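You operate a simulated robot arm through the tools that you are given. There is no shell and no other tool.

The job below is to be done with a simulated robot arm. You get a single attempt, and the scene is never put back.

JOB
Change the motor fuse in the control box for one of its rating.
Fine: box switch off first; the old fuse goes in the red scrap tin; shut the cover and leave the switch off.

It is judged by the outcome, as a careful person would: the job done as asked, and still so three seconds after it is handed in. It fails if anything else is knocked over, pushed out of place, dropped, spilled or broken. Lids that push on must go on centred and level and be pressed home; caps that screw on are set level and turned clockwise until they are tight.

ROBOT AND FRAMES
A 7-joint arm with a two-finger parallel gripper, fixed in place. Base frame: the origin is on the floor under the middle of its stand, x ahead of it, y to its left, z up. Readings come in mm, degrees, newtons and seconds.
It reaches about 910 mm from its shoulder. Its first joint turns from -166.0 to 166.0 degrees. Payload 3.43 kg.
Tool frame: the origin (TCP) lies between the finger pads and is the grasp point; the fingertips stand 30 mm ahead of it; z points along the fingers, y is the line along which they close. The gripper opens to 94 mm. The fingers are 28 mm wide and 10 mm thick; the gripper's body (50 by 96 mm) begins 55 mm behind the TCP.
Orientation is that of the tool frame in the base frame, as a unit quaternion [x, y, z, w]. With the fingers straight down and closing along the base's y, the tool's x points along the base's -x, its y along +y and its z along -z.

CONTROLS
- The arm moves only by the tool jog_arm. Its argument "rows" is a list of rows, each a list of 3 entries, a list of its own where there are three numbers: the shift along the base's x, y, z in mm, then the turn, a rotation vector about the base's x, y, z in degrees, then the finger opening in mm, from 0 to 94. In form: [[[x, y, z], [ax, ay, az], gripper], ...]. A call has 1 to 20 rows; each row is the pose to reach, as a shift and turn from the pose commanded when the call began. Each row takes 0.2 s and may step no farther than 50 mm and 8.6 degrees from the row before; otherwise, or with a gripper value out of range, the whole call is refused. Where a pose cannot be reached the arm comes as near as it can. A force on the tool above 70 N (or 10 N above the force at the start of the call, whichever is more), or a blocked arm, ends the call early, and 0.2 s more pass. Each finger travels about 45 mm/s and halts on what it meets, pressing with about 35 N; the grip force reading is that of the motor and also rises with nothing between the fingers. The clock runs only during rows and for 0.2 s after the last one: add rows that repeat a pose to give the fingers time. It gives the time, the measured TCP pose, the force on the tool (base axes), the opening and the grip force at its end, in the units of the frame above (readings bear some noise), with the torque about the TCP (base axes, N m) and any sound that the robot's microphone picked up, and new pictures: "show" is both (left out), scene, wrist or none.
- Cameras (640 x 400 px; columns grow to the right, rows downward): "scene" is fixed at [219.8, -649.7, 1553.5]; the picture's right is [0.78, -0.63, 0.00], its down [-0.59, -0.73, -0.34] and it looks along [0.22, 0.27, -0.94] (base axes); focal length 310 px, centre (320, 200). "wrist" rides on the gripper at [76, 14, -103] in the tool frame; the picture's right is [-0.18, 0.98, 0.00], its down [-0.75, -0.14, -0.64] and it looks along [-0.63, -0.12, 0.77] (tool axes); focal length 243 px, centre (320, 200).
- raise_lower(by): slides the trunk up (or, below 0, down) by that many mm; the arm rides with it, the base frame stays. It gives what a move gives, with no picture.
- pixel_to_xyz(camera, pixels): for up to 12 pixels [column, row] of the newest picture of that camera ("zoom" is the newest enlarged one), the place [x, y, z] in the base frame of the surface seen there, good to about 2 mm. The clock stands still meanwhile.
- close_up(camera, box): a new picture of the part [left, top, right, bottom] of that camera's present view, enlarged. The clock stands still meanwhile.
- sign_off(): hands the job in; it is judged then, once.

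Unless the task says otherwise, let go and move clear before handing in.

The tools are called after "Request:" by a JSON object that holds its "method" and its "body". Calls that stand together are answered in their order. jog_arm: Moves the arm, as the interface text tells. Its arguments: {"type":"object","properties":{"rows":{"type":"array"},"show":{"type":"string","enum":["both","scene","wrist","none"]}},"required":["rows"]} The other tools are called the same way: raise_lower (by) moves the trunk up or down; pixel_to_xyz (camera, pixels) gives the place of the surface under pixels of a picture; close_up (camera, box) takes an enlarged picture of a part of a camera's view; sign_off () hands the job in.

At the start:

```text
clock: 0.0
ee_pos: [205.4, -505.1, 1291.6]
tcp_rot: [-0.001, 1.0, 0.0, 0.0]
contact_force: [0.9, 0.1, 0.3]
moment: [-0.02, -0.03, -0.05]
finger_gap: 94.0
grip_force: 0.1
trunk travel left (down, up): [-450.0, 160.0]
```

scene: 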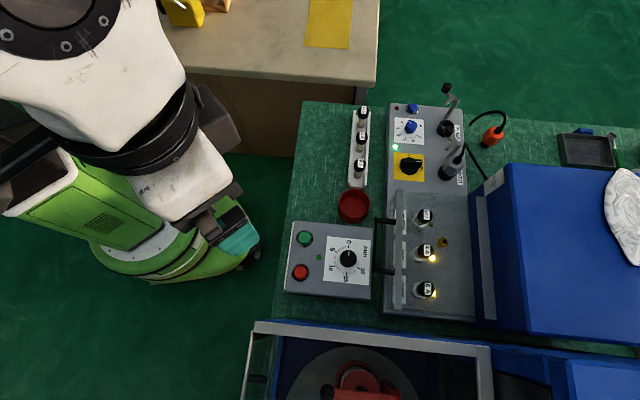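
wrist: 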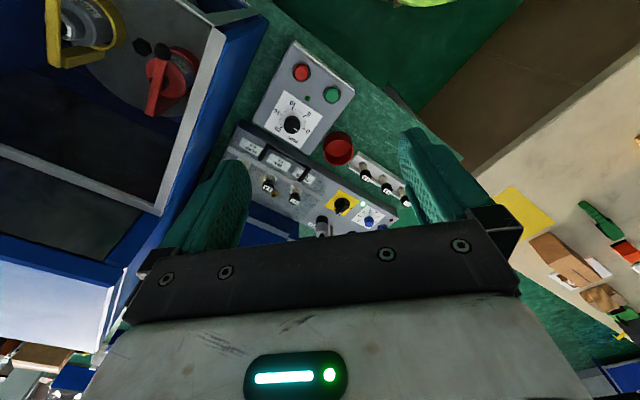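

The scene picture shows the control box with a yellow-plated black switch near (409,166), three fuses at (424,215), (424,252), (424,289), spare fuses at (361,115)-(358,168), and a red tin at (353,205). I'll take enlarged views to read labels before moving.

Request:
{"method": "close_up", "body": {"camera": "scene", "box": [370, 170, 510, 325]}}

Request:
{"method": "close_up", "body": {"camera": "scene", "box": [335, 80, 485, 190]}}

Request:
{"method": "close_up", "body": {"camera": "wrist", "box": [210, 40, 430, 240]}}

```text
2.58 times, centred on (440, 248) of scene
```

zoom: 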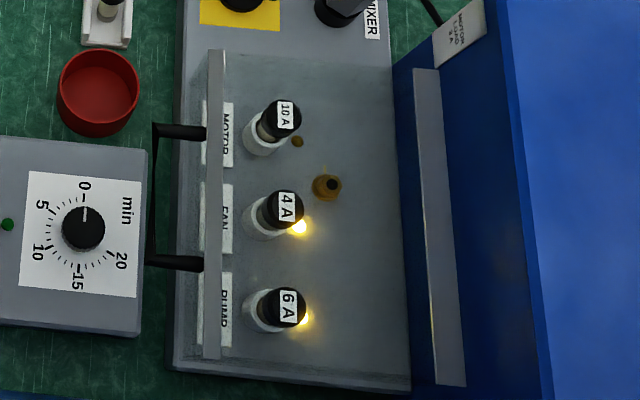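

```text
3.64 times, centred on (410, 135) of scene
```

zoom: 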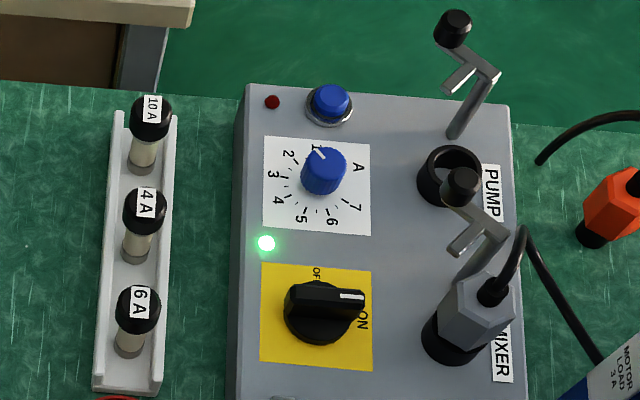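

```text
2.00 times, centred on (320, 140) of wrist
```

zoom: 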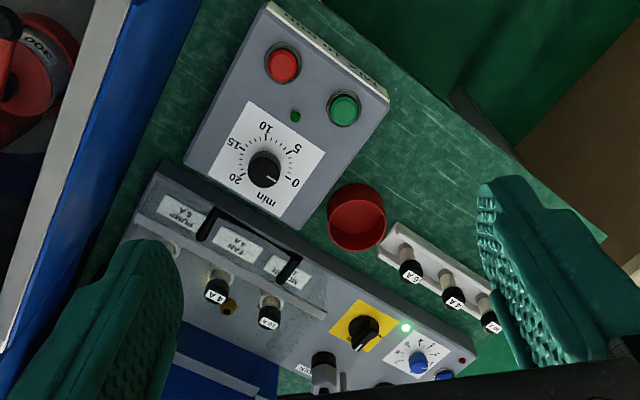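

The zoomed views show a 10 A fuse in the MOTOR holder with its lamp dark, FAN 4 A and PUMP 6 A lit, and the switch apparently at ON. I need the label's rating text and the geometry, so I'll measure points first.

Request:
{"method": "pixel_to_xyz", "body": {"camera": "scene", "pixels": [[398, 195], [394, 308], [475, 190], [490, 315], [376, 245], [378, 218], [378, 272], [440, 300], [460, 220], [409, 166], [424, 215], [424, 252]]}}

Request:
{"method": "pixel_to_xyz", "body": {"camera": "scene", "pixels": [[353, 205], [362, 110], [360, 137], [358, 163], [352, 190], [424, 289], [406, 240], [420, 222], [400, 185], [470, 315], [389, 310], [440, 242]]}}

Request:
{"method": "close_up", "body": {"camera": "scene", "box": [370, 185, 450, 245]}}

Request:
{"method": "close_up", "body": {"camera": "wrist", "box": [220, 110, 350, 210]}}

Request:
{"method": "close_up", "body": {"camera": "wrist", "box": [280, 170, 400, 245]}}

```text
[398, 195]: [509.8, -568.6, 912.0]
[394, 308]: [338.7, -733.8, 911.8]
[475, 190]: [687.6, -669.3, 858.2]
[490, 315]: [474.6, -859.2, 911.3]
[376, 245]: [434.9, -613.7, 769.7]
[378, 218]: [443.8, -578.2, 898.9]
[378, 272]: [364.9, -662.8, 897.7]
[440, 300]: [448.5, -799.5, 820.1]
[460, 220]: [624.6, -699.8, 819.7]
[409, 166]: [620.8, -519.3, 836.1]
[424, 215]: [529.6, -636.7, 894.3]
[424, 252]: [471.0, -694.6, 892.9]
```

```text
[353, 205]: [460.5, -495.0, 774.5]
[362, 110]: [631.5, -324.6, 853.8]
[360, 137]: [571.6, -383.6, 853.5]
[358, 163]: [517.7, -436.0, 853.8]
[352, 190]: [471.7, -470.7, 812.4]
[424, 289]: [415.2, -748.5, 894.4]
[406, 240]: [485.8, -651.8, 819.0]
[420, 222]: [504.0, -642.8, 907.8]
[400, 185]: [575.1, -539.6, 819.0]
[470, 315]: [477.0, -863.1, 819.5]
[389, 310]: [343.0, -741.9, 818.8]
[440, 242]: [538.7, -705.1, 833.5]
```

```text
6.67 times, centred on (410, 215) of scene
```

zoom: 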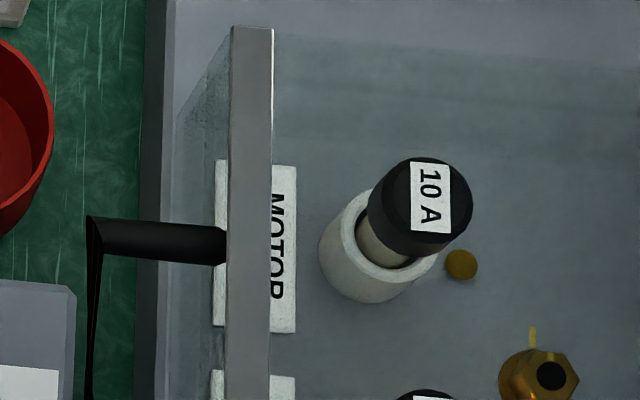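

```text
4.00 times, centred on (285, 160) of wrist
```

zoom: 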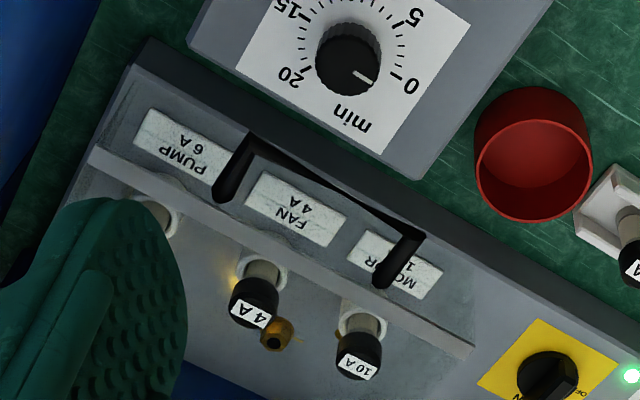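

```text
5.33 times, centred on (340, 208) of wrist
```

zoom: 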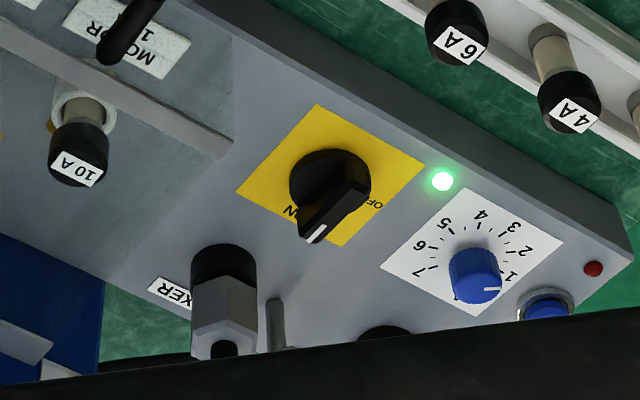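

The MOTOR plate reads "MOTOR 1…" partly hidden behind the handle at wrist-zoom (395,260), which is consistent with 10 A, but I want to read it fully and see how the clear cover is hinged. I'll move the arm to a closer, safe viewing pose.

Request:
{"method": "jog_arm", "body": {"rows": [[[25, 5, -22], [0, 0, -7], 94], [[50, 10, -44], [0, 0, -14], 94], [[75, 15, -66], [0, 0, -21], 94], [[100, 20, -88], [0, 0, -28], 94], [[125, 25, -110], [0, 0, -35], 94]]}}

```text
clock: 1.2
ee_pos: [333.0, -480.9, 1179.5]
tcp_rot: [0.302, 0.953, 0.0, 0.0]
contact_force: [0.0, 0.2, -0.1]
moment: [0.02, 0.0, 0.02]
finger_gap: 93.9
grip_force: 0.0
trunk travel left (down, up): [-450.0, 160.0]
```

scene: 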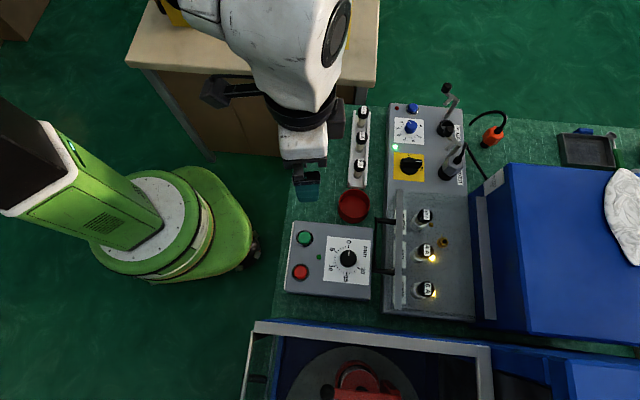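
wrist: 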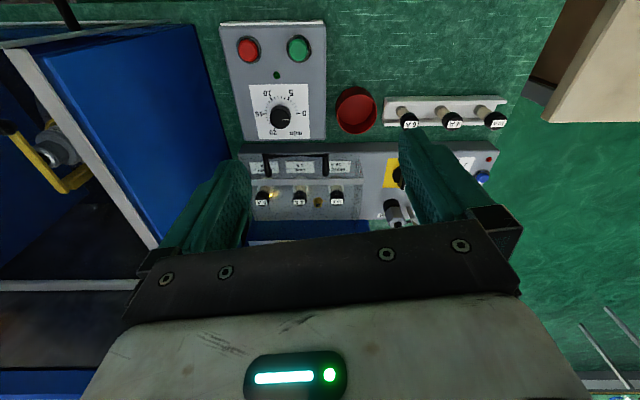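

The wrist view now shows the cover square-on, with the plates at about (265,167), (300,167), (342,168) behind the handle. I'll enlarge it to read the plates and look at the hinge.

Request:
{"method": "close_up", "body": {"camera": "wrist", "box": [235, 135, 375, 245]}}

Request:
{"method": "close_up", "body": {"camera": "wrist", "box": [310, 140, 400, 200]}}

Request:
{"method": "close_up", "body": {"camera": "wrist", "box": [360, 80, 520, 240]}}

Request:
{"method": "close_up", "body": {"camera": "scene", "box": [440, 150, 540, 340]}}

```text
3.64 times, centred on (305, 190) of wrist
```

zoom: 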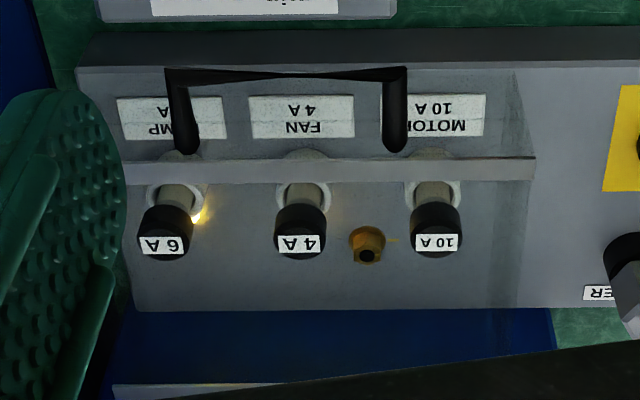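

```text
6.67 times, centred on (355, 170) of wrist
```

zoom: 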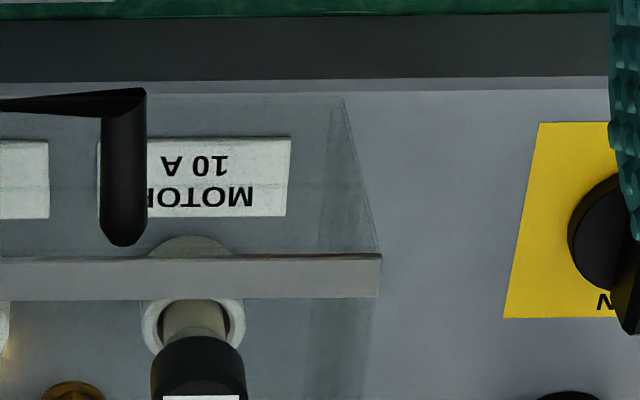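

```text
2.50 times, centred on (440, 160) of wrist
```

zoom: 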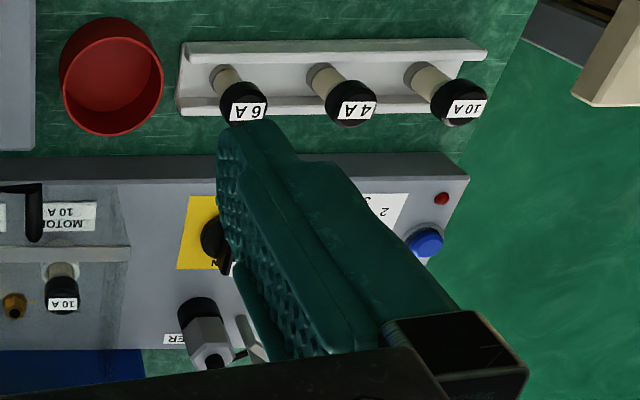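

```text
2.11 times, centred on (490, 245) of scene
```

zoom: 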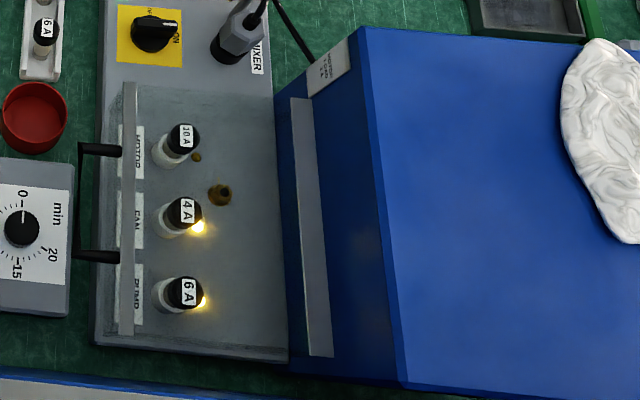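

The plate clearly reads "MOTOR 10 A", so the spare 10 A fuse (far end of the white rack) is the right one. Now I'll measure handle, bars, hinge side and blue box from the zoomed scene view.

Request:
{"method": "pixel_to_xyz", "body": {"camera": "zoom", "pixels": [[79, 180], [79, 220], [98, 150], [98, 256], [128, 90], [126, 330], [300, 110], [306, 200], [320, 350], [330, 100], [362, 30], [400, 383]]}}

Request:
{"method": "pixel_to_xyz", "body": {"camera": "zoom", "pixels": [[287, 250], [290, 350], [345, 250], [185, 150], [185, 125], [165, 160], [220, 195], [152, 25], [170, 22], [135, 45], [150, 45], [30, 130]]}}

Request:
{"method": "pixel_to_xyz", "body": {"camera": "wrist", "pixels": [[270, 155], [295, 156], [325, 158], [268, 172], [325, 172], [260, 179], [340, 180], [272, 242], [340, 196], [337, 188], [300, 215], [337, 202]]}}

```text
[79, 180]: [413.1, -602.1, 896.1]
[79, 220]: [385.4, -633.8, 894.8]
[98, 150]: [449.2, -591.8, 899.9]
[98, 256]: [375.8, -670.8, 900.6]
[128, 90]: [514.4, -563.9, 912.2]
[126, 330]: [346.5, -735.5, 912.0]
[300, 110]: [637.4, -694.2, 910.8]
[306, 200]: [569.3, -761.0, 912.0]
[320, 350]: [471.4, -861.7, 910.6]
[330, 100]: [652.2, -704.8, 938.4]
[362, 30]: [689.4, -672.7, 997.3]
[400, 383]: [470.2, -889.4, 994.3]
```

```text
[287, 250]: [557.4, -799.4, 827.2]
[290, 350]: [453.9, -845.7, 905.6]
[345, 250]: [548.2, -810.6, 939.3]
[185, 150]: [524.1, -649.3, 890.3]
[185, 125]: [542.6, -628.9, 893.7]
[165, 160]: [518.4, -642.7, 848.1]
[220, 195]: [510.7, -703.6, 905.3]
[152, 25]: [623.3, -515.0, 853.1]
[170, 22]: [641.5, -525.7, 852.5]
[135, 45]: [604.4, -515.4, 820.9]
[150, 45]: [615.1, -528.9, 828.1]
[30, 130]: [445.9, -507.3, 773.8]
```

```text
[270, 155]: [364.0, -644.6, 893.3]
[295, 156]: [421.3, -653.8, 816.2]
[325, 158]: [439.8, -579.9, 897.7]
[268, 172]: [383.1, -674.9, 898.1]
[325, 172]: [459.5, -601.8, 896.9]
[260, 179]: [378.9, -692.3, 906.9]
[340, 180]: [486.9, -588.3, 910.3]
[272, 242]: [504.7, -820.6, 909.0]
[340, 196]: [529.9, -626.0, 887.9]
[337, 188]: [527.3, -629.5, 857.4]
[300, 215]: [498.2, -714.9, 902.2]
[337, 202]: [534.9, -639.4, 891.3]
```

Blue box face sits just behind the cover's back bar (top z≈997), and a brass hex item sits at about the cover's centre (z≈903). I'll go closer above the cover to see what that brass item and the hinge are.

Request:
{"method": "jog_arm", "body": {"rows": [[[16, -30, -28], [0, 0, 0], 94], [[32, -60, -56], [0, 0, 0], 94], [[48, -90, -84], [0, 0, 0], 94], [[64, -120, -112], [0, 0, 0], 94], [[79, -151, -140], [0, 0, 0], 94]]}}

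Request:
{"method": "close_up", "body": {"camera": "wrist", "box": [230, 100, 410, 240]}}

```text
clock: 2.4
ee_pos: [410.4, -634.0, 1039.3]
tcp_rot: [0.301, 0.954, 0.0, 0.0]
contact_force: [0.2, 0.5, -0.2]
moment: [0.04, 0.05, -0.01]
finger_gap: 93.8
grip_force: 0.0
trunk travel left (down, up): [-450.0, 160.0]
```

scene: 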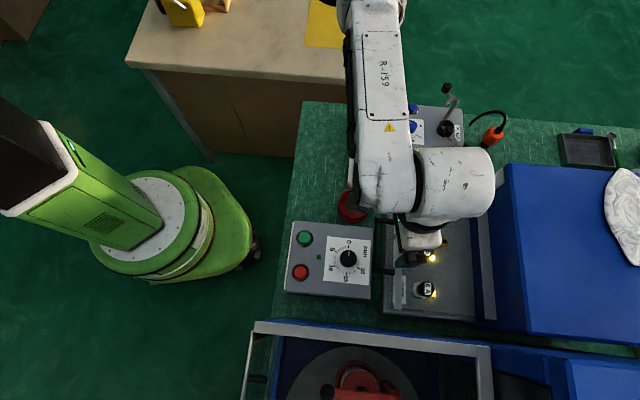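
wrist: 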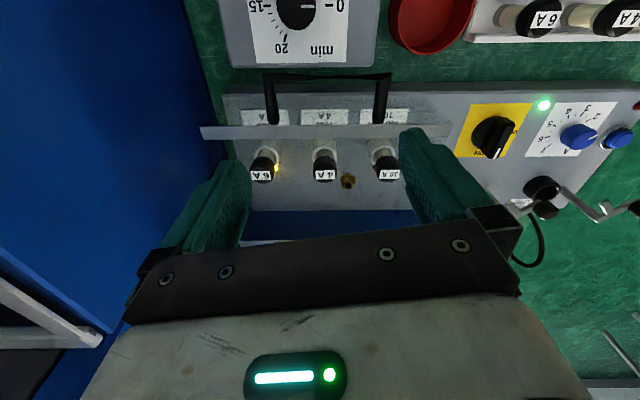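

```text
2.86 times, centred on (320, 170) of wrist
```

zoom: 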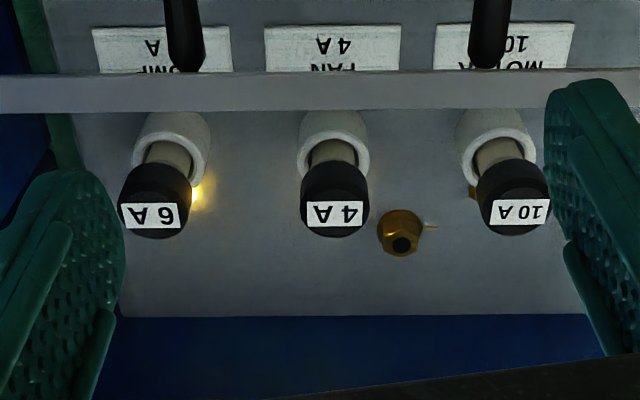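

The brass hex piece is at zoom (400,232) with a thin yellow pin at (430,228); I'll measure it and the surrounding pieces.

Request:
{"method": "pixel_to_xyz", "body": {"camera": "zoom", "pixels": [[400, 222], [401, 245], [387, 235], [430, 228], [400, 270], [340, 280], [335, 195], [335, 130], [515, 190], [495, 120], [520, 212], [340, 330]]}}

Request:
{"method": "close_up", "body": {"camera": "wrist", "box": [320, 155, 380, 200]}}

```text
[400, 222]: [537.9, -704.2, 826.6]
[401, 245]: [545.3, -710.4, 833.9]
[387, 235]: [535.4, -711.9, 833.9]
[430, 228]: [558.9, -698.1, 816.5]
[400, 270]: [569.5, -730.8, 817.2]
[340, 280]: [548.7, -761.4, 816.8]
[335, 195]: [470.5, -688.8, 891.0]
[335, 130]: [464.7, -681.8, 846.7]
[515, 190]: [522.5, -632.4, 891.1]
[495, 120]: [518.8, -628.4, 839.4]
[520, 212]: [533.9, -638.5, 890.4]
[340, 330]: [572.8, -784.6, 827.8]
```

```text
8.89 times, centred on (350, 178) of wrist
```

zoom: 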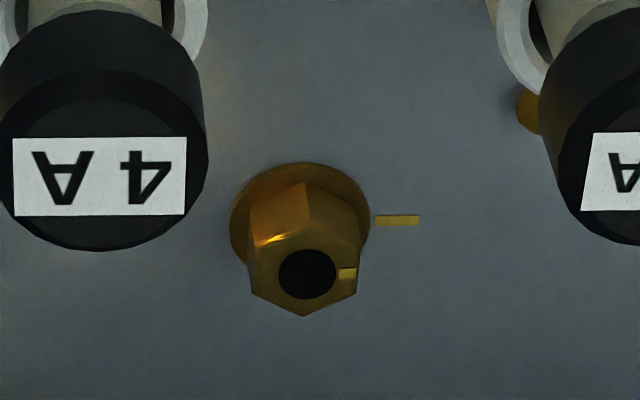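

The brass piece is a trim adjuster on the deck under the cover (z≈834) and must not be touched. Next is the switch; I'll enlarge it in the wrist view around (493,135) and measure its bar.

Request:
{"method": "close_up", "body": {"camera": "wrist", "box": [445, 95, 545, 165]}}

```text
5.71 times, centred on (495, 130) of wrist
```

zoom: 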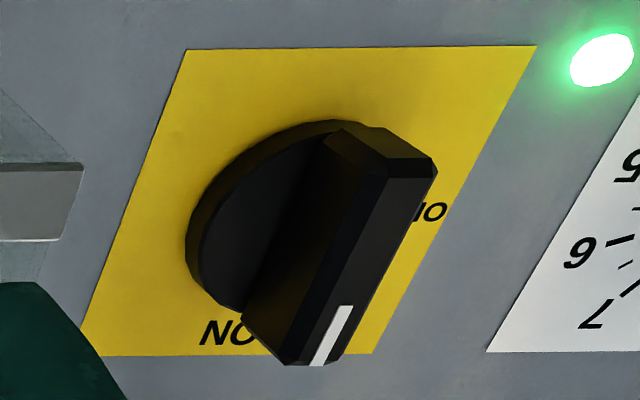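

Request:
{"method": "pixel_to_xyz", "body": {"camera": "zoom", "pixels": [[330, 335], [378, 200], [405, 155], [300, 340], [350, 150], [290, 280], [215, 240], [260, 150], [345, 310], [187, 52], [533, 48], [370, 350]]}}

```text
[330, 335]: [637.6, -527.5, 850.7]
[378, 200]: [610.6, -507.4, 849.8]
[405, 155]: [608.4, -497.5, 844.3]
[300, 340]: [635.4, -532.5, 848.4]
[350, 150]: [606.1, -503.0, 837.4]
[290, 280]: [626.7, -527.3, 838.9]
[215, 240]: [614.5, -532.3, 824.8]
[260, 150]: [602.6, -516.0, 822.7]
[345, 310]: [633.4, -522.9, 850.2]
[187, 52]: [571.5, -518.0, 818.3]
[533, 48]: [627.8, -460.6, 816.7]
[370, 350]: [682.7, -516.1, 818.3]
```

The knob bar runs along the base −45° direction, centred near (625,−515), top z≈851; ON points along the bar's white mark, OFF is a 90° counter-clockwise turn seen from above. I'll check heights of neighbours (plug, cranks, dial) before descending.

Request:
{"method": "pixel_to_xyz", "body": {"camera": "wrist", "pixels": [[580, 130], [578, 140], [617, 135], [545, 185], [520, 203], [570, 190], [605, 205], [635, 205], [543, 104], [545, 215], [497, 200], [430, 40]]}}

Request:
{"method": "close_up", "body": {"camera": "wrist", "box": [480, 90, 640, 240]}}

```text
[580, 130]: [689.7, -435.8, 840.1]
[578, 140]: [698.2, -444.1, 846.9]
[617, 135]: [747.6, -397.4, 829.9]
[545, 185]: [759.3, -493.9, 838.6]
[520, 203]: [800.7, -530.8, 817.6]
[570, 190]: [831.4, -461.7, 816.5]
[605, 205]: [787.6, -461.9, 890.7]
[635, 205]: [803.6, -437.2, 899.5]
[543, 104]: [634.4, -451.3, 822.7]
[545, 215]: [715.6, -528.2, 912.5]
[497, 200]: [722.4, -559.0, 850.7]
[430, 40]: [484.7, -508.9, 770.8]
```

```text
2.67 times, centred on (560, 165) of wrist
```

zoom: 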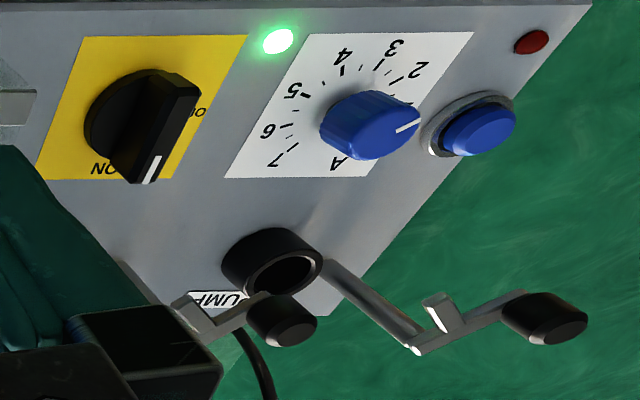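

Neighbours are clear (nearest crank top ~90 mm away at z≈912). I'll fly over the switch at a safe height with the fingers closing across the bar (yaw −45°).

Request:
{"method": "jog_arm", "body": {"rows": [[[36, 20, 0], [0, 0, -2], 94], [[72, 40, 0], [0, 0, -4], 94], [[108, 60, 0], [0, 0, -6], 80], [[144, 80, 0], [0, 0, -8], 70], [[180, 100, -20], [0, 0, -10], 60], [[215.6, 118, -50], [0, 0, -10], 50], [[215.6, 118, -90], [0, 0, -10], 50]]}}

Request:
{"method": "close_up", "body": {"camera": "wrist", "box": [230, 110, 410, 240]}}

```text
clock: 4.0
ee_pos: [624.0, -513.2, 950.0]
tcp_rot: [0.383, 0.924, 0.0, -0.001]
contact_force: [-0.1, -0.6, 0.3]
moment: [-0.04, 0.03, -0.03]
finger_gap: 49.9
grip_force: 0.0
trunk travel left (down, up): [-450.0, 160.0]
```

scene: 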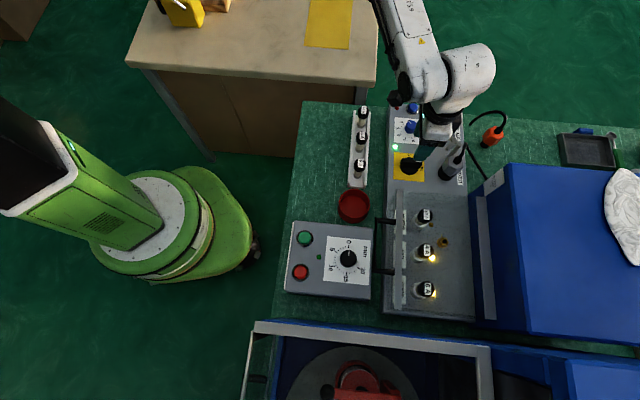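
wrist: 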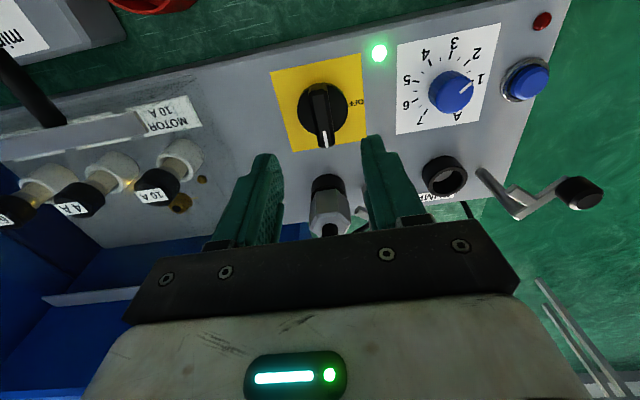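

```text
3.08 times, centred on (320, 175) of wrist
```

zoom: 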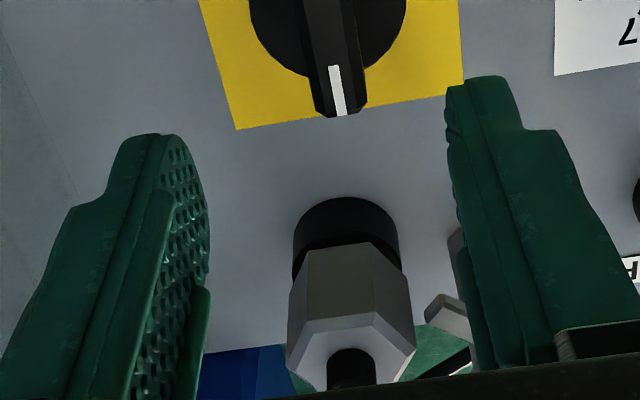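

The wrist view shows the switch bar at (323,118) between the fingers; the measured TCP is (624,−513). I'll re-measure the bar from here for accurate centring.

Request:
{"method": "pixel_to_xyz", "body": {"camera": "wrist", "pixels": [[325, 138], [327, 128], [321, 95], [319, 88], [313, 120], [334, 120], [300, 110], [345, 105], [347, 150], [271, 71], [361, 55], [290, 152]]}}

```text
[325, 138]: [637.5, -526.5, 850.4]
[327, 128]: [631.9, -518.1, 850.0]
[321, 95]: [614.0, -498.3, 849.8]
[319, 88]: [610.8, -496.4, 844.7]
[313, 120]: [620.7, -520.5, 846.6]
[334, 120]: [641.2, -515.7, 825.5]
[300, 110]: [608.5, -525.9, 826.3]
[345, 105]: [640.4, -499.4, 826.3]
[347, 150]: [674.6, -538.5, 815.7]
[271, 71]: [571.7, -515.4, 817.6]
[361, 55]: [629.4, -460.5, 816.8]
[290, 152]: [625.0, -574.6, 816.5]
```

Bar centre is about (626,−515). I'll descend so fingertips are just above the disc (tips z≈831), with the fingers still 50 mm open.

Request:
{"method": "jog_arm", "body": {"rows": [[[1.5, -2, -30], [0, 0, 0], 50], [[1.5, -2, -60], [0, 0, 0], 50], [[1.5, -2, -80], [0, 0, 0], 50], [[1.5, -2, -89], [0, 0, 0], 50]]}}

```text
clock: 5.0
ee_pos: [624.9, -515.9, 861.2]
tcp_rot: [0.384, 0.923, 0.0, 0.0]
contact_force: [-0.2, -0.1, 0.6]
moment: [0.01, 0.02, 0.01]
finger_gap: 49.9
grip_force: 0.0
trunk travel left (down, up): [-450.0, 160.0]
```

scene: 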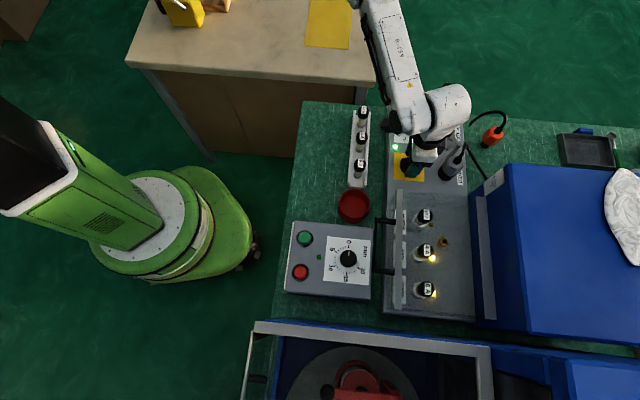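
wrist: 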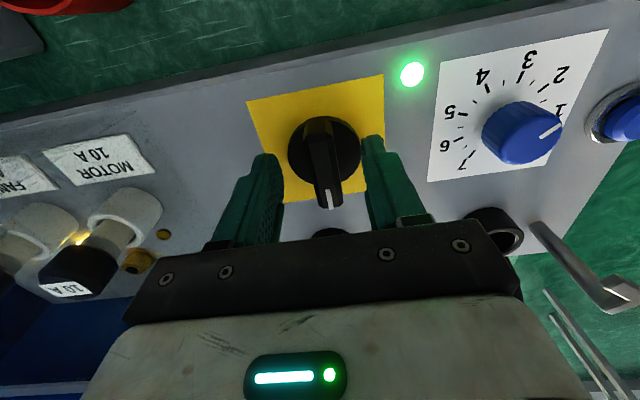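

The bar stands centred between the fingers at (325,170) with no contact. I'll close on it gently.

Request:
{"method": "jog_arm", "body": {"rows": [[[0, 0, 0], [0, 0, 0], 25], [[0, 0, 0], [0, 0, 0], 10], [[0, 0, 0], [0, 0, 0], 5], [[0, 0, 0], [0, 0, 0], 5]], "show": "wrist"}}

```text
clock: 6.0
ee_pos: [628.0, -516.2, 861.4]
tcp_rot: [0.381, 0.924, 0.002, 0.0]
contact_force: [6.6, 10.7, 1.1]
moment: [0.29, 0.26, -0.02]
finger_gap: 16.0
grip_force: 44.2
trunk travel left (down, up): [-450.0, 160.0]
```

wrist: 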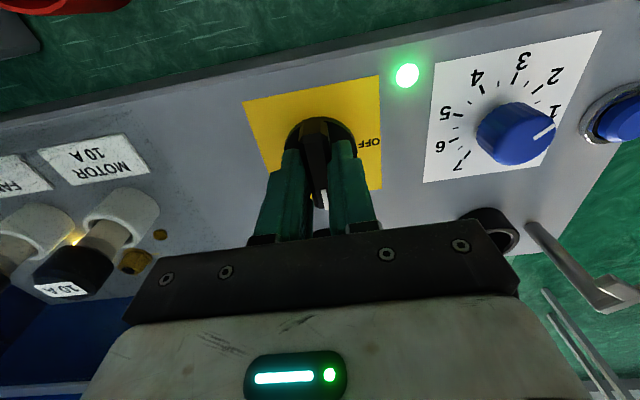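

The fingers hold the bar (16 mm gap), with a slight sideways push of ~12 N toward +x+y. I'll ease that and start turning counter-clockwise about 30° first to see the reaction.

Request:
{"method": "jog_arm", "body": {"rows": [[[1, 1.5, 0], [0, 0, 0], 5], [[1, 1.5, 0], [0, 0, 7.5], 5], [[1, 1.5, 0], [0, 0, 15], 5], [[1, 1.5, 0], [0, 0, 22.5], 5], [[1, 1.5, 0], [0, 0, 30], 5]], "show": "wrist"}}

```text
clock: 7.2
ee_pos: [627.5, -516.3, 861.9]
tcp_rot: [0.13, 0.991, -0.001, 0.0]
contact_force: [9.0, -8.8, -7.6]
moment: [0.21, 0.02, -0.03]
finger_gap: 16.1
grip_force: 44.9
trunk travel left (down, up): [-450.0, 160.0]
```

wrist: 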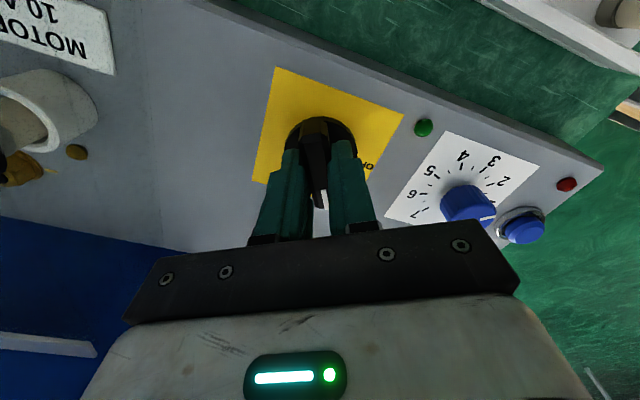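

The lamp (424,127) went dark after 30° of turn and the torque is small. I'll continue to the full 90°.

Request:
{"method": "jog_arm", "body": {"rows": [[[0.5, -0.5, 0], [0, 0, 7.5], 5], [[0.7, -0.7, 0], [0, 0, 15], 5], [[0.7, -0.7, 0], [0, 0, 22.5], 5], [[0.7, -0.7, 0], [0, 0, 30], 5], [[0.7, -0.7, 0], [0, 0, 37.5], 5], [[0.7, -0.7, 0], [0, 0, 45], 5]], "show": "wrist"}}

```text
clock: 8.6
ee_pos: [627.2, -516.9, 861.1]
tcp_rot: [-0.259, 0.966, -0.001, 0.0]
contact_force: [2.5, -22.6, -8.3]
moment: [0.3, -1.04, -0.07]
finger_gap: 15.7
grip_force: 44.8
trunk travel left (down, up): [-450.0, 160.0]
```

wrist: 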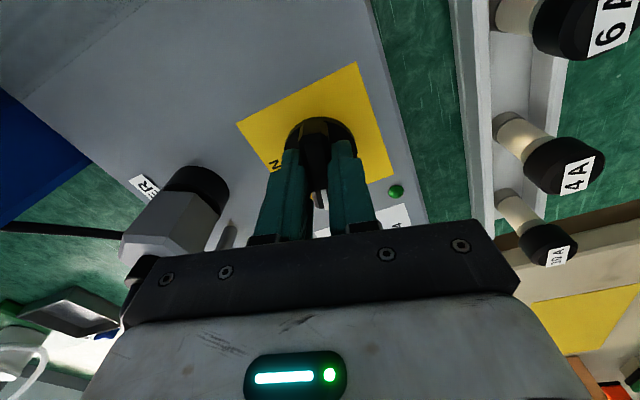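

Yaw is now +30°, 75° turned in all; there's ~22 N in −y so I'll ease y while finishing the last 15°.

Request:
{"method": "jog_arm", "body": {"rows": [[[0, -1.5, 0], [0, 0, 5], 5], [[0, -2, 0], [0, 0, 10], 5], [[0, -2, 0], [0, 0, 15], 5], [[0, -2, 0], [0, 0, 16], 5]], "show": "both"}}

```text
clock: 9.6
ee_pos: [629.2, -517.3, 860.7]
tcp_rot: [-0.39, 0.921, 0.0, -0.002]
contact_force: [0.6, -13.6, 1.7]
moment: [-1.12, 0.88, -0.67]
finger_gap: 16.0
grip_force: 44.5
trunk travel left (down, up): [-450.0, 160.0]
```

scene: 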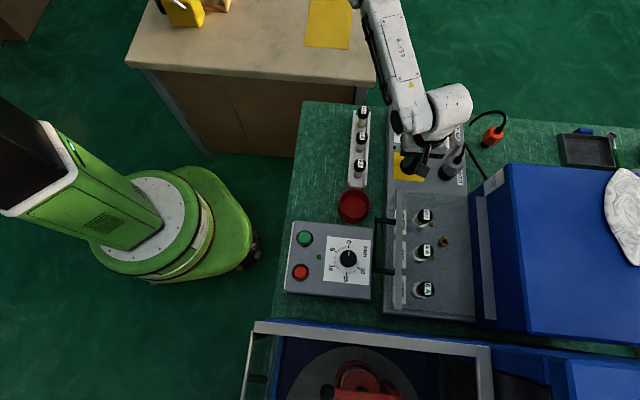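
wrist: 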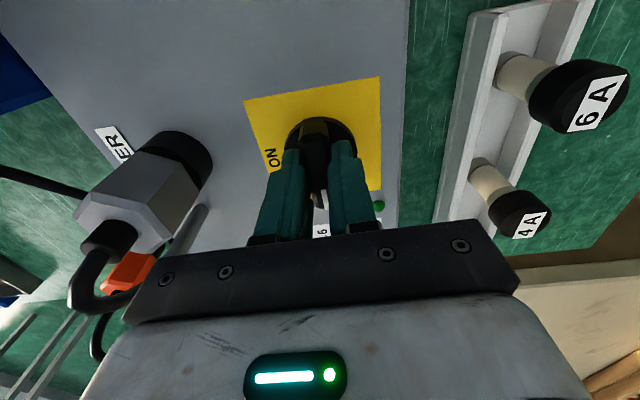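

The turn reached its stop (yaw 46°, reaction −0.67 Nm), and the fuse lamps at (432,258) and (432,293) are now dark. I'll release and lift straight up.

Request:
{"method": "jog_arm", "body": {"rows": [[[0, 0, 0], [0, 0, -1], 20], [[0, 0, 0], [0, 0, -1], 36], [[0, 0, 0], [0, 0, -1], 44], [[0, 0, 30], [0, 0, -1], 44], [[0, 0, 75], [0, 0, -1], 44], [[0, 0, 120], [0, 0, -1], 44]], "show": "both"}}

Request:
{"method": "close_up", "body": {"camera": "wrist", "box": [220, 60, 430, 220]}}

Request:
{"method": "close_up", "body": {"camera": "scene", "box": [370, 90, 510, 330]}}

```text
clock: 11.0
ee_pos: [628.6, -516.5, 982.3]
tcp_rot: [-0.383, 0.924, 0.0, 0.0]
contact_force: [-0.6, -0.3, 1.0]
moment: [0.0, 0.0, 0.01]
finger_gap: 44.2
grip_force: 0.0
trunk travel left (down, up): [-450.0, 160.0]
```

scene: 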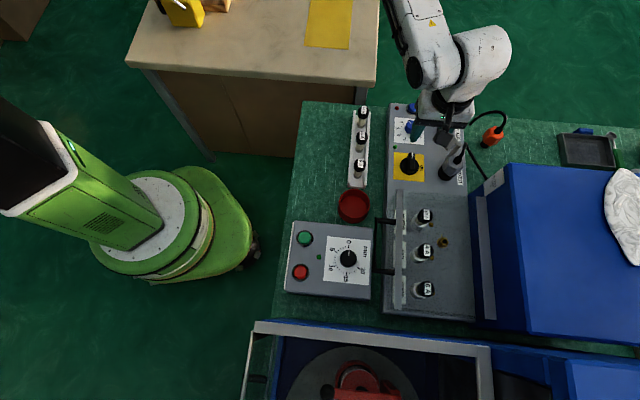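
wrist: 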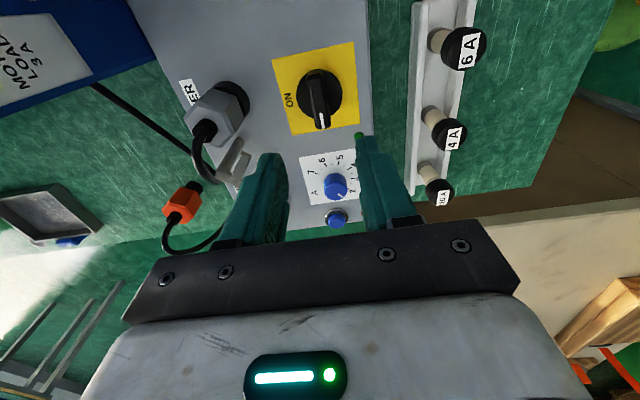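

```text
2.50 times, centred on (325, 140) of wrist
```

zoom: 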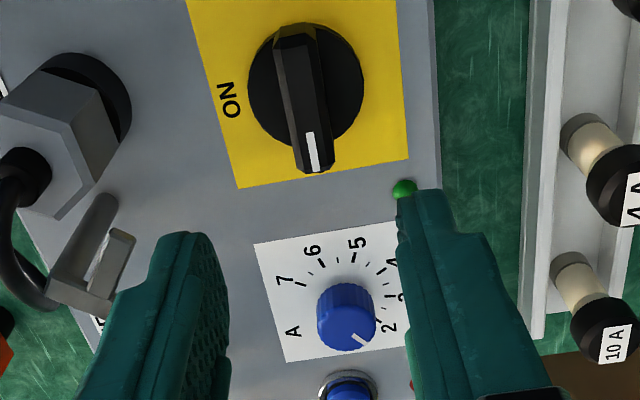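

```text
1.67 times, centred on (440, 210) of scene
```

zoom: 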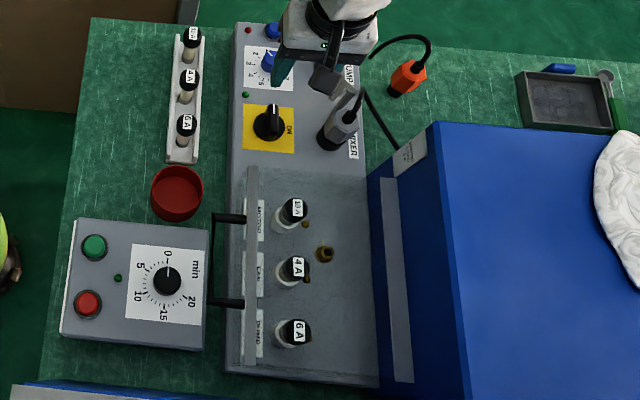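

The knob now points to OFF with its own pointer and all lamps are dark. Next I want a low, sideways look at the cover to see how it's hinged; first I turn and move back in front of the box at safe height.

Request:
{"method": "jog_arm", "body": {"rows": [[[-5, 5, 10], [0, 0, -7.5], 44], [[-20, 8, 10], [0, 0, -15], 44], [[-35, 10, 10], [0, 0, -22.5], 44], [[-50, 12, 10], [0, 0, -30], 44], [[-65, 14, 10], [0, 0, -37.5], 44], [[-80, 16, 10], [0, 0, -45], 44], [[-95, 18, 10], [0, 0, -52.5], 44], [[-110, 20, 10], [0, 0, -60], 44], [[-125, 22, 10], [0, 0, -67.5], 44], [[-140, 24, 10], [0, 0, -75], 44], [[-155, 26, 10], [0, 0, -82.5], 44], [[-172, 28, 10], [0, 0, -90], 44], [[-190, 28, 10], [0, 0, -98], 44]], "show": "wrist"}}

```text
clock: 13.8
ee_pos: [436.7, -488.0, 990.5]
tcp_rot: [0.447, 0.895, 0.0, 0.0]
contact_force: [-0.2, -0.6, 0.4]
moment: [0.04, 0.0, -0.04]
finger_gap: 44.1
grip_force: 0.2
trunk travel left (down, up): [-450.0, 160.0]
```

wrist: 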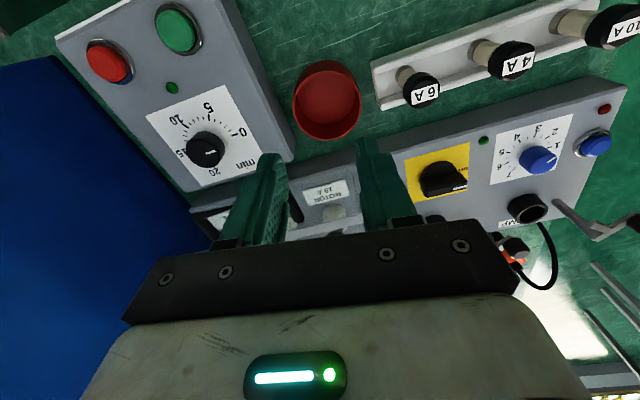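

Now I'll pitch the hand up about 35° and open the fingers so the camera looks low across the cover.

Request:
{"method": "jog_arm", "body": {"rows": [[[0, 0, 0], [-6.3, -3.1, 0], 60], [[0, 0, 0], [-12.6, -6.2, 0], 80], [[0, 0, -5], [-18.9, -9.3, 0], 94], [[0, 0, -10], [-25.2, -12.4, 0], 94], [[0, 0, -20], [-31.5, -15.4, 0], 94]], "show": "wrist"}}

Request:
{"method": "close_up", "body": {"camera": "wrist", "box": [200, 100, 420, 240]}}

```text
clock: 15.0
ee_pos: [436.9, -487.7, 971.7]
tcp_rot: [0.426, 0.853, -0.184, 0.239]
contact_force: [0.6, -0.1, 0.7]
moment: [0.0, 0.0, -0.02]
finger_gap: 93.8
grip_force: 0.0
trunk travel left (down, up): [-450.0, 160.0]
```

wrist: 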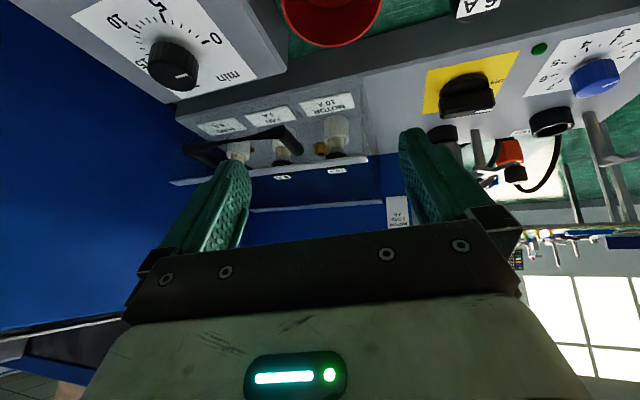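

```text
2.86 times, centred on (310, 170) of wrist
```

zoom: 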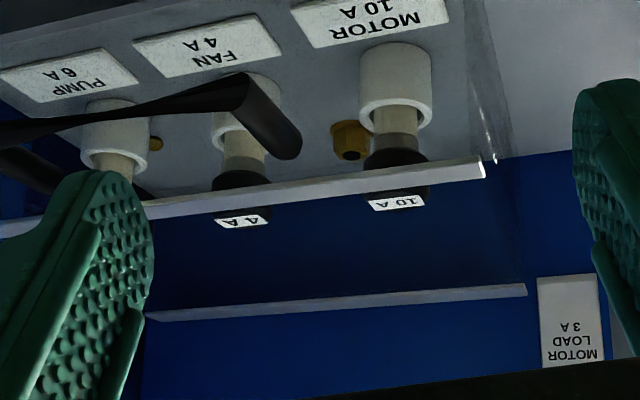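

This low view (upside-down) shows a clear box cover: front bar and back bar are its top edges, the handle is a U of round rod standing off the front wall, blue box right behind the back bar. I'll measure the handle from here before moving to grasp it.

Request:
{"method": "pixel_to_xyz", "body": {"camera": "zoom", "pixels": [[100, 117], [180, 100], [240, 85], [245, 95], [265, 115], [285, 145], [40, 133], [470, 165], [480, 175], [300, 300], [515, 290], [280, 190]]}}

Request:
{"method": "close_up", "body": {"camera": "wrist", "box": [170, 110, 320, 190]}}

```text
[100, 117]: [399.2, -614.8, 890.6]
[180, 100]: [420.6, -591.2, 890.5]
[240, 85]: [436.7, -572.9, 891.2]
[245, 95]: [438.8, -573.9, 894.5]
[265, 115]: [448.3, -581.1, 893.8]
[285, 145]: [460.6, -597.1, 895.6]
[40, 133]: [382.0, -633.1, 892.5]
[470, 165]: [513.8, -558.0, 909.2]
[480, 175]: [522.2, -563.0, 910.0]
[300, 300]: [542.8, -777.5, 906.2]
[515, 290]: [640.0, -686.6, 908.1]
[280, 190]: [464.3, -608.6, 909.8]
```

```text
4.27 times, centred on (245, 150) of wrist
```

zoom: 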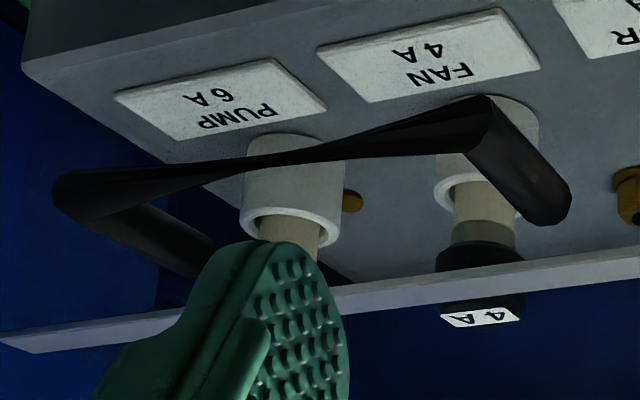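

The handle crossbar centre is near b-line (x≈409,y≈−607) at z≈891, round rod. I'll check the timer box height beneath it, then level the hand and turn it so the fingers close across the crossbar.

Request:
{"method": "pixel_to_xyz", "body": {"camera": "scene", "pixels": [[366, 285], [366, 245], [348, 258], [372, 240], [370, 296], [295, 228], [353, 191], [341, 205], [365, 205], [353, 220]]}}

Request:
{"method": "jog_arm", "body": {"rows": [[[0, 0, 5], [6.3, 3.1, 0], 80], [[0, 0, 10], [12.6, 6.2, 0], 70], [[0, 0, 15], [18.9, 9.3, 0], 60], [[0, 0, 20], [25.2, 12.4, 0], 50], [[0, 0, 25], [31.5, 15.4, 0], 40]], "show": "none"}}

```text
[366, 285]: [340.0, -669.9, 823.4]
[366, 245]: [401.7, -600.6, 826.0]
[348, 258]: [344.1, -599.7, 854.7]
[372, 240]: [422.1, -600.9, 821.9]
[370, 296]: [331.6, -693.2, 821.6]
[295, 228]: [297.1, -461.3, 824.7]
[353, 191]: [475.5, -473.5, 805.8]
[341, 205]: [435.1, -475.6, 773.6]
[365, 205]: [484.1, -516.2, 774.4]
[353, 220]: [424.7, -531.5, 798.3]
```

```text
clock: 16.2
ee_pos: [436.6, -488.4, 996.6]
tcp_rot: [0.447, 0.895, 0.001, 0.0]
contact_force: [-0.1, 0.7, -0.5]
moment: [0.0, 0.0, 0.02]
finger_gap: 40.1
grip_force: 0.0
trunk travel left (down, up): [-450.0, 160.0]
```

Timer box top is at z≈822, so fingers have room. Now turning yaw by +98° and moving above the handle near its +a end.

Request:
{"method": "jog_arm", "body": {"rows": [[[0, -5, 3], [0, 0, 7.5], 40], [[0, -10, 3], [0, 0, 15], 40], [[-2, -20, 3], [0, 0, 22.5], 40], [[-4, -30, 3], [0, 0, 30], 40], [[-5, -40, 3], [0, 0, 37.5], 36], [[-6, -50, 3], [0, 0, 45], 30], [[-8, -60, 3], [0, 0, 52.5], 30], [[-10, -70, 3], [0, 0, 60], 30], [[-12, -80, 3], [0, 0, 67.5], 30], [[-14, -90, 3], [0, 0, 75], 30], [[-16, -100, 3], [0, 0, 82.5], 30], [[-17, -109, 3], [0, 0, 90], 30], [[-17, -109, 3], [0, 0, 98], 30]], "show": "both"}}

```text
clock: 19.0
ee_pos: [421.2, -597.4, 998.5]
tcp_rot: [-0.384, 0.923, 0.0, 0.0]
contact_force: [0.4, 0.2, -0.7]
moment: [0.02, -0.01, -0.02]
finger_gap: 30.0
grip_force: 0.0
trunk travel left (down, up): [-450.0, 160.0]
```

scene: 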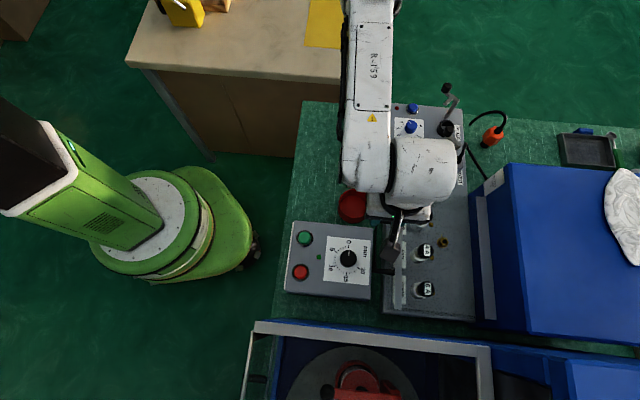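
wrist: 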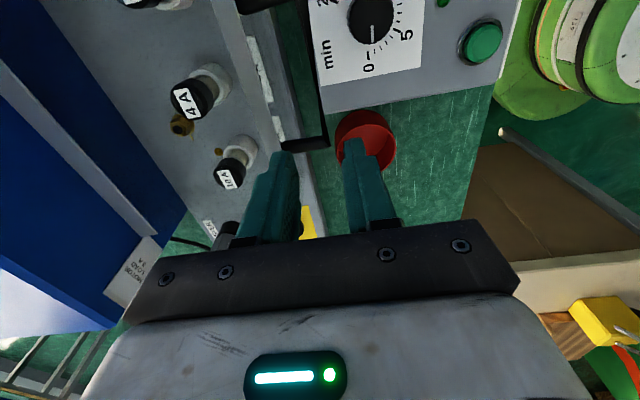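

The crossbar lies at about (310,110)-(325,145) between the fingers in the wrist view. Let me enlarge and measure to fine-tune.

Request:
{"method": "close_up", "body": {"camera": "wrist", "box": [240, 40, 400, 190]}}

```text
2.67 times, centred on (320, 115) of wrist
```

zoom: 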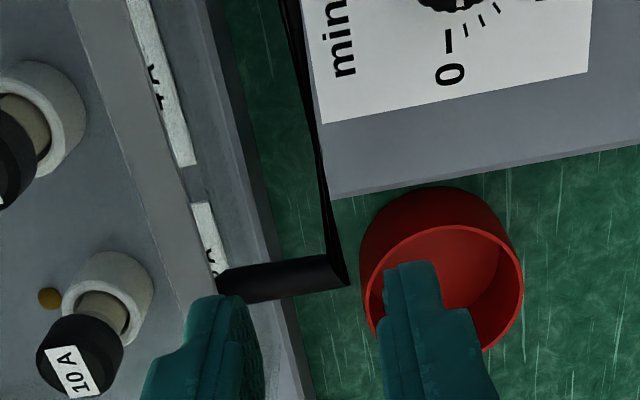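

Request:
{"method": "pixel_to_xyz", "body": {"camera": "zoom", "pixels": [[325, 200], [332, 230], [318, 150], [322, 175], [335, 262], [300, 275], [260, 280], [232, 282], [340, 278], [150, 180], [180, 250], [290, 40]]}}

```text
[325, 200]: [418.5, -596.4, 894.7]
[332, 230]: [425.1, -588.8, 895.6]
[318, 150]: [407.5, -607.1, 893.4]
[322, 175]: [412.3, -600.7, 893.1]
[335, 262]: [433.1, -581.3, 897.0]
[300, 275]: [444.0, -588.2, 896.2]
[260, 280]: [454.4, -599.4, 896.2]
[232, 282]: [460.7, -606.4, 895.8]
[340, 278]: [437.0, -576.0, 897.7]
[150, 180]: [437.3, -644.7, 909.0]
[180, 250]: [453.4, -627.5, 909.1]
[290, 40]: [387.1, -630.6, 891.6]
```

Crossbar at the grasp spot is (418.3,−596.5), top z≈895. I'll descend to straddle it with the fingers 30 mm open.

Request:
{"method": "jog_arm", "body": {"rows": [[[-2.5, 1.2, -40], [0, 0, 0], 30], [[-2.5, 1.2, -75], [0, 0, 0], 30], [[-2.5, 1.2, -95], [0, 0, 0], 30], [[-2.5, 1.2, -108], [0, 0, 0], 30]], "show": "wrist"}}

```text
clock: 20.0
ee_pos: [417.7, -597.5, 891.2]
tcp_rot: [-0.382, 0.924, 0.0, 0.0]
contact_force: [-0.4, -0.9, -0.3]
moment: [0.03, 0.01, -0.02]
finger_gap: 30.0
grip_force: 0.1
trunk travel left (down, up): [-450.0, 160.0]
```

wrist: 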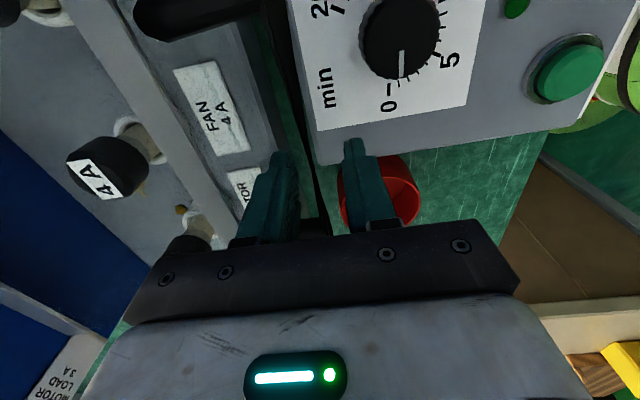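

The crossbar passes between the fingers with no contact. Closing the fingers on it.

Request:
{"method": "jog_arm", "body": {"rows": [[[0, 0, 0], [0, 0, 0], 18], [[0, 0, 0], [0, 0, 0], 8], [[0, 0, 0], [0, 0, 0], 4], [[0, 0, 0], [0, 0, 0], 4]], "show": "wrist"}}

```text
clock: 21.0
ee_pos: [419.1, -598.4, 891.2]
tcp_rot: [-0.382, 0.924, -0.002, -0.001]
contact_force: [6.0, -10.6, 0.0]
moment: [-0.05, 0.02, 0.02]
finger_gap: 18.2
grip_force: 44.5
trunk travel left (down, up): [-450.0, 160.0]
```

wrist: 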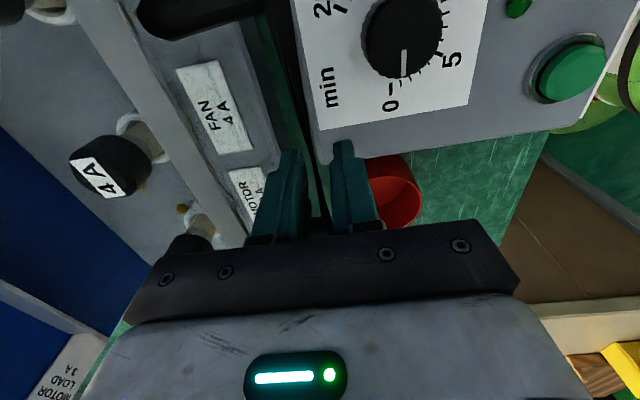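

Gripped (18 mm gap). I'll lift 15 mm slowly and watch the forces to learn how the cover moves.

Request:
{"method": "jog_arm", "body": {"rows": [[[1, -1, 3], [0, 0, 0], 4], [[1, -1, 7], [0, 0, 0], 4], [[1, -1, 11], [0, 0, 0], 4], [[1, -1, 15], [0, 0, 0], 4]], "show": "both"}}

Request:
{"method": "close_up", "body": {"camera": "scene", "box": [370, 180, 510, 330]}}

```text
clock: 22.0
ee_pos: [419.4, -597.9, 905.6]
tcp_rot: [-0.382, 0.924, 0.001, 0.0]
contact_force: [-3.7, 0.4, -1.2]
moment: [0.54, -0.32, 0.07]
finger_gap: 18.4
grip_force: 45.6
trunk travel left (down, up): [-450.0, 160.0]
```

scene: 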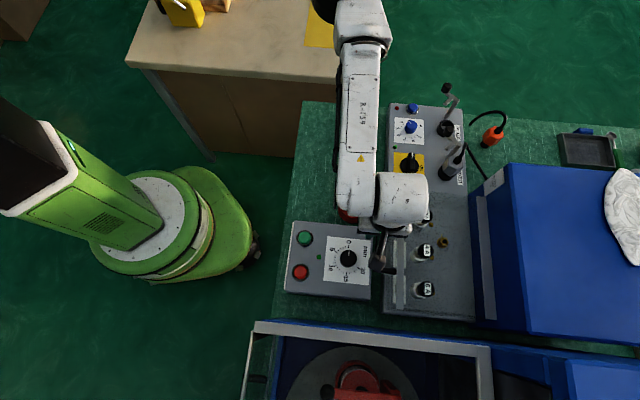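
wrist: 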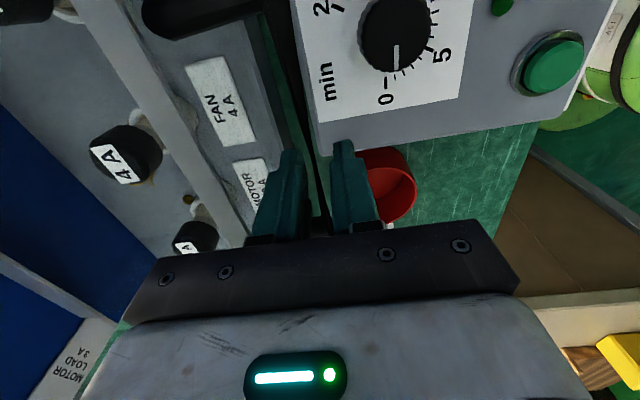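

```text
2.67 times, centred on (440, 255) of scene
```

zoom: 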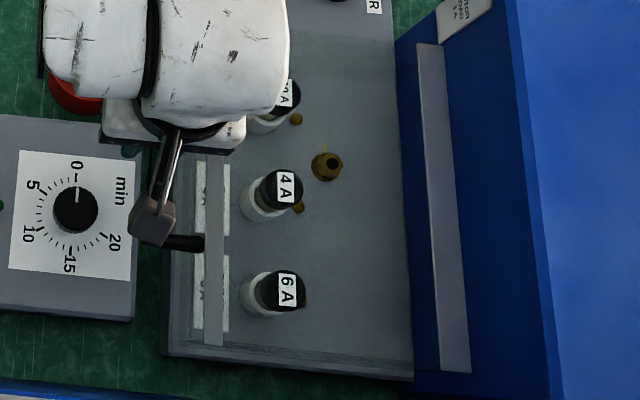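

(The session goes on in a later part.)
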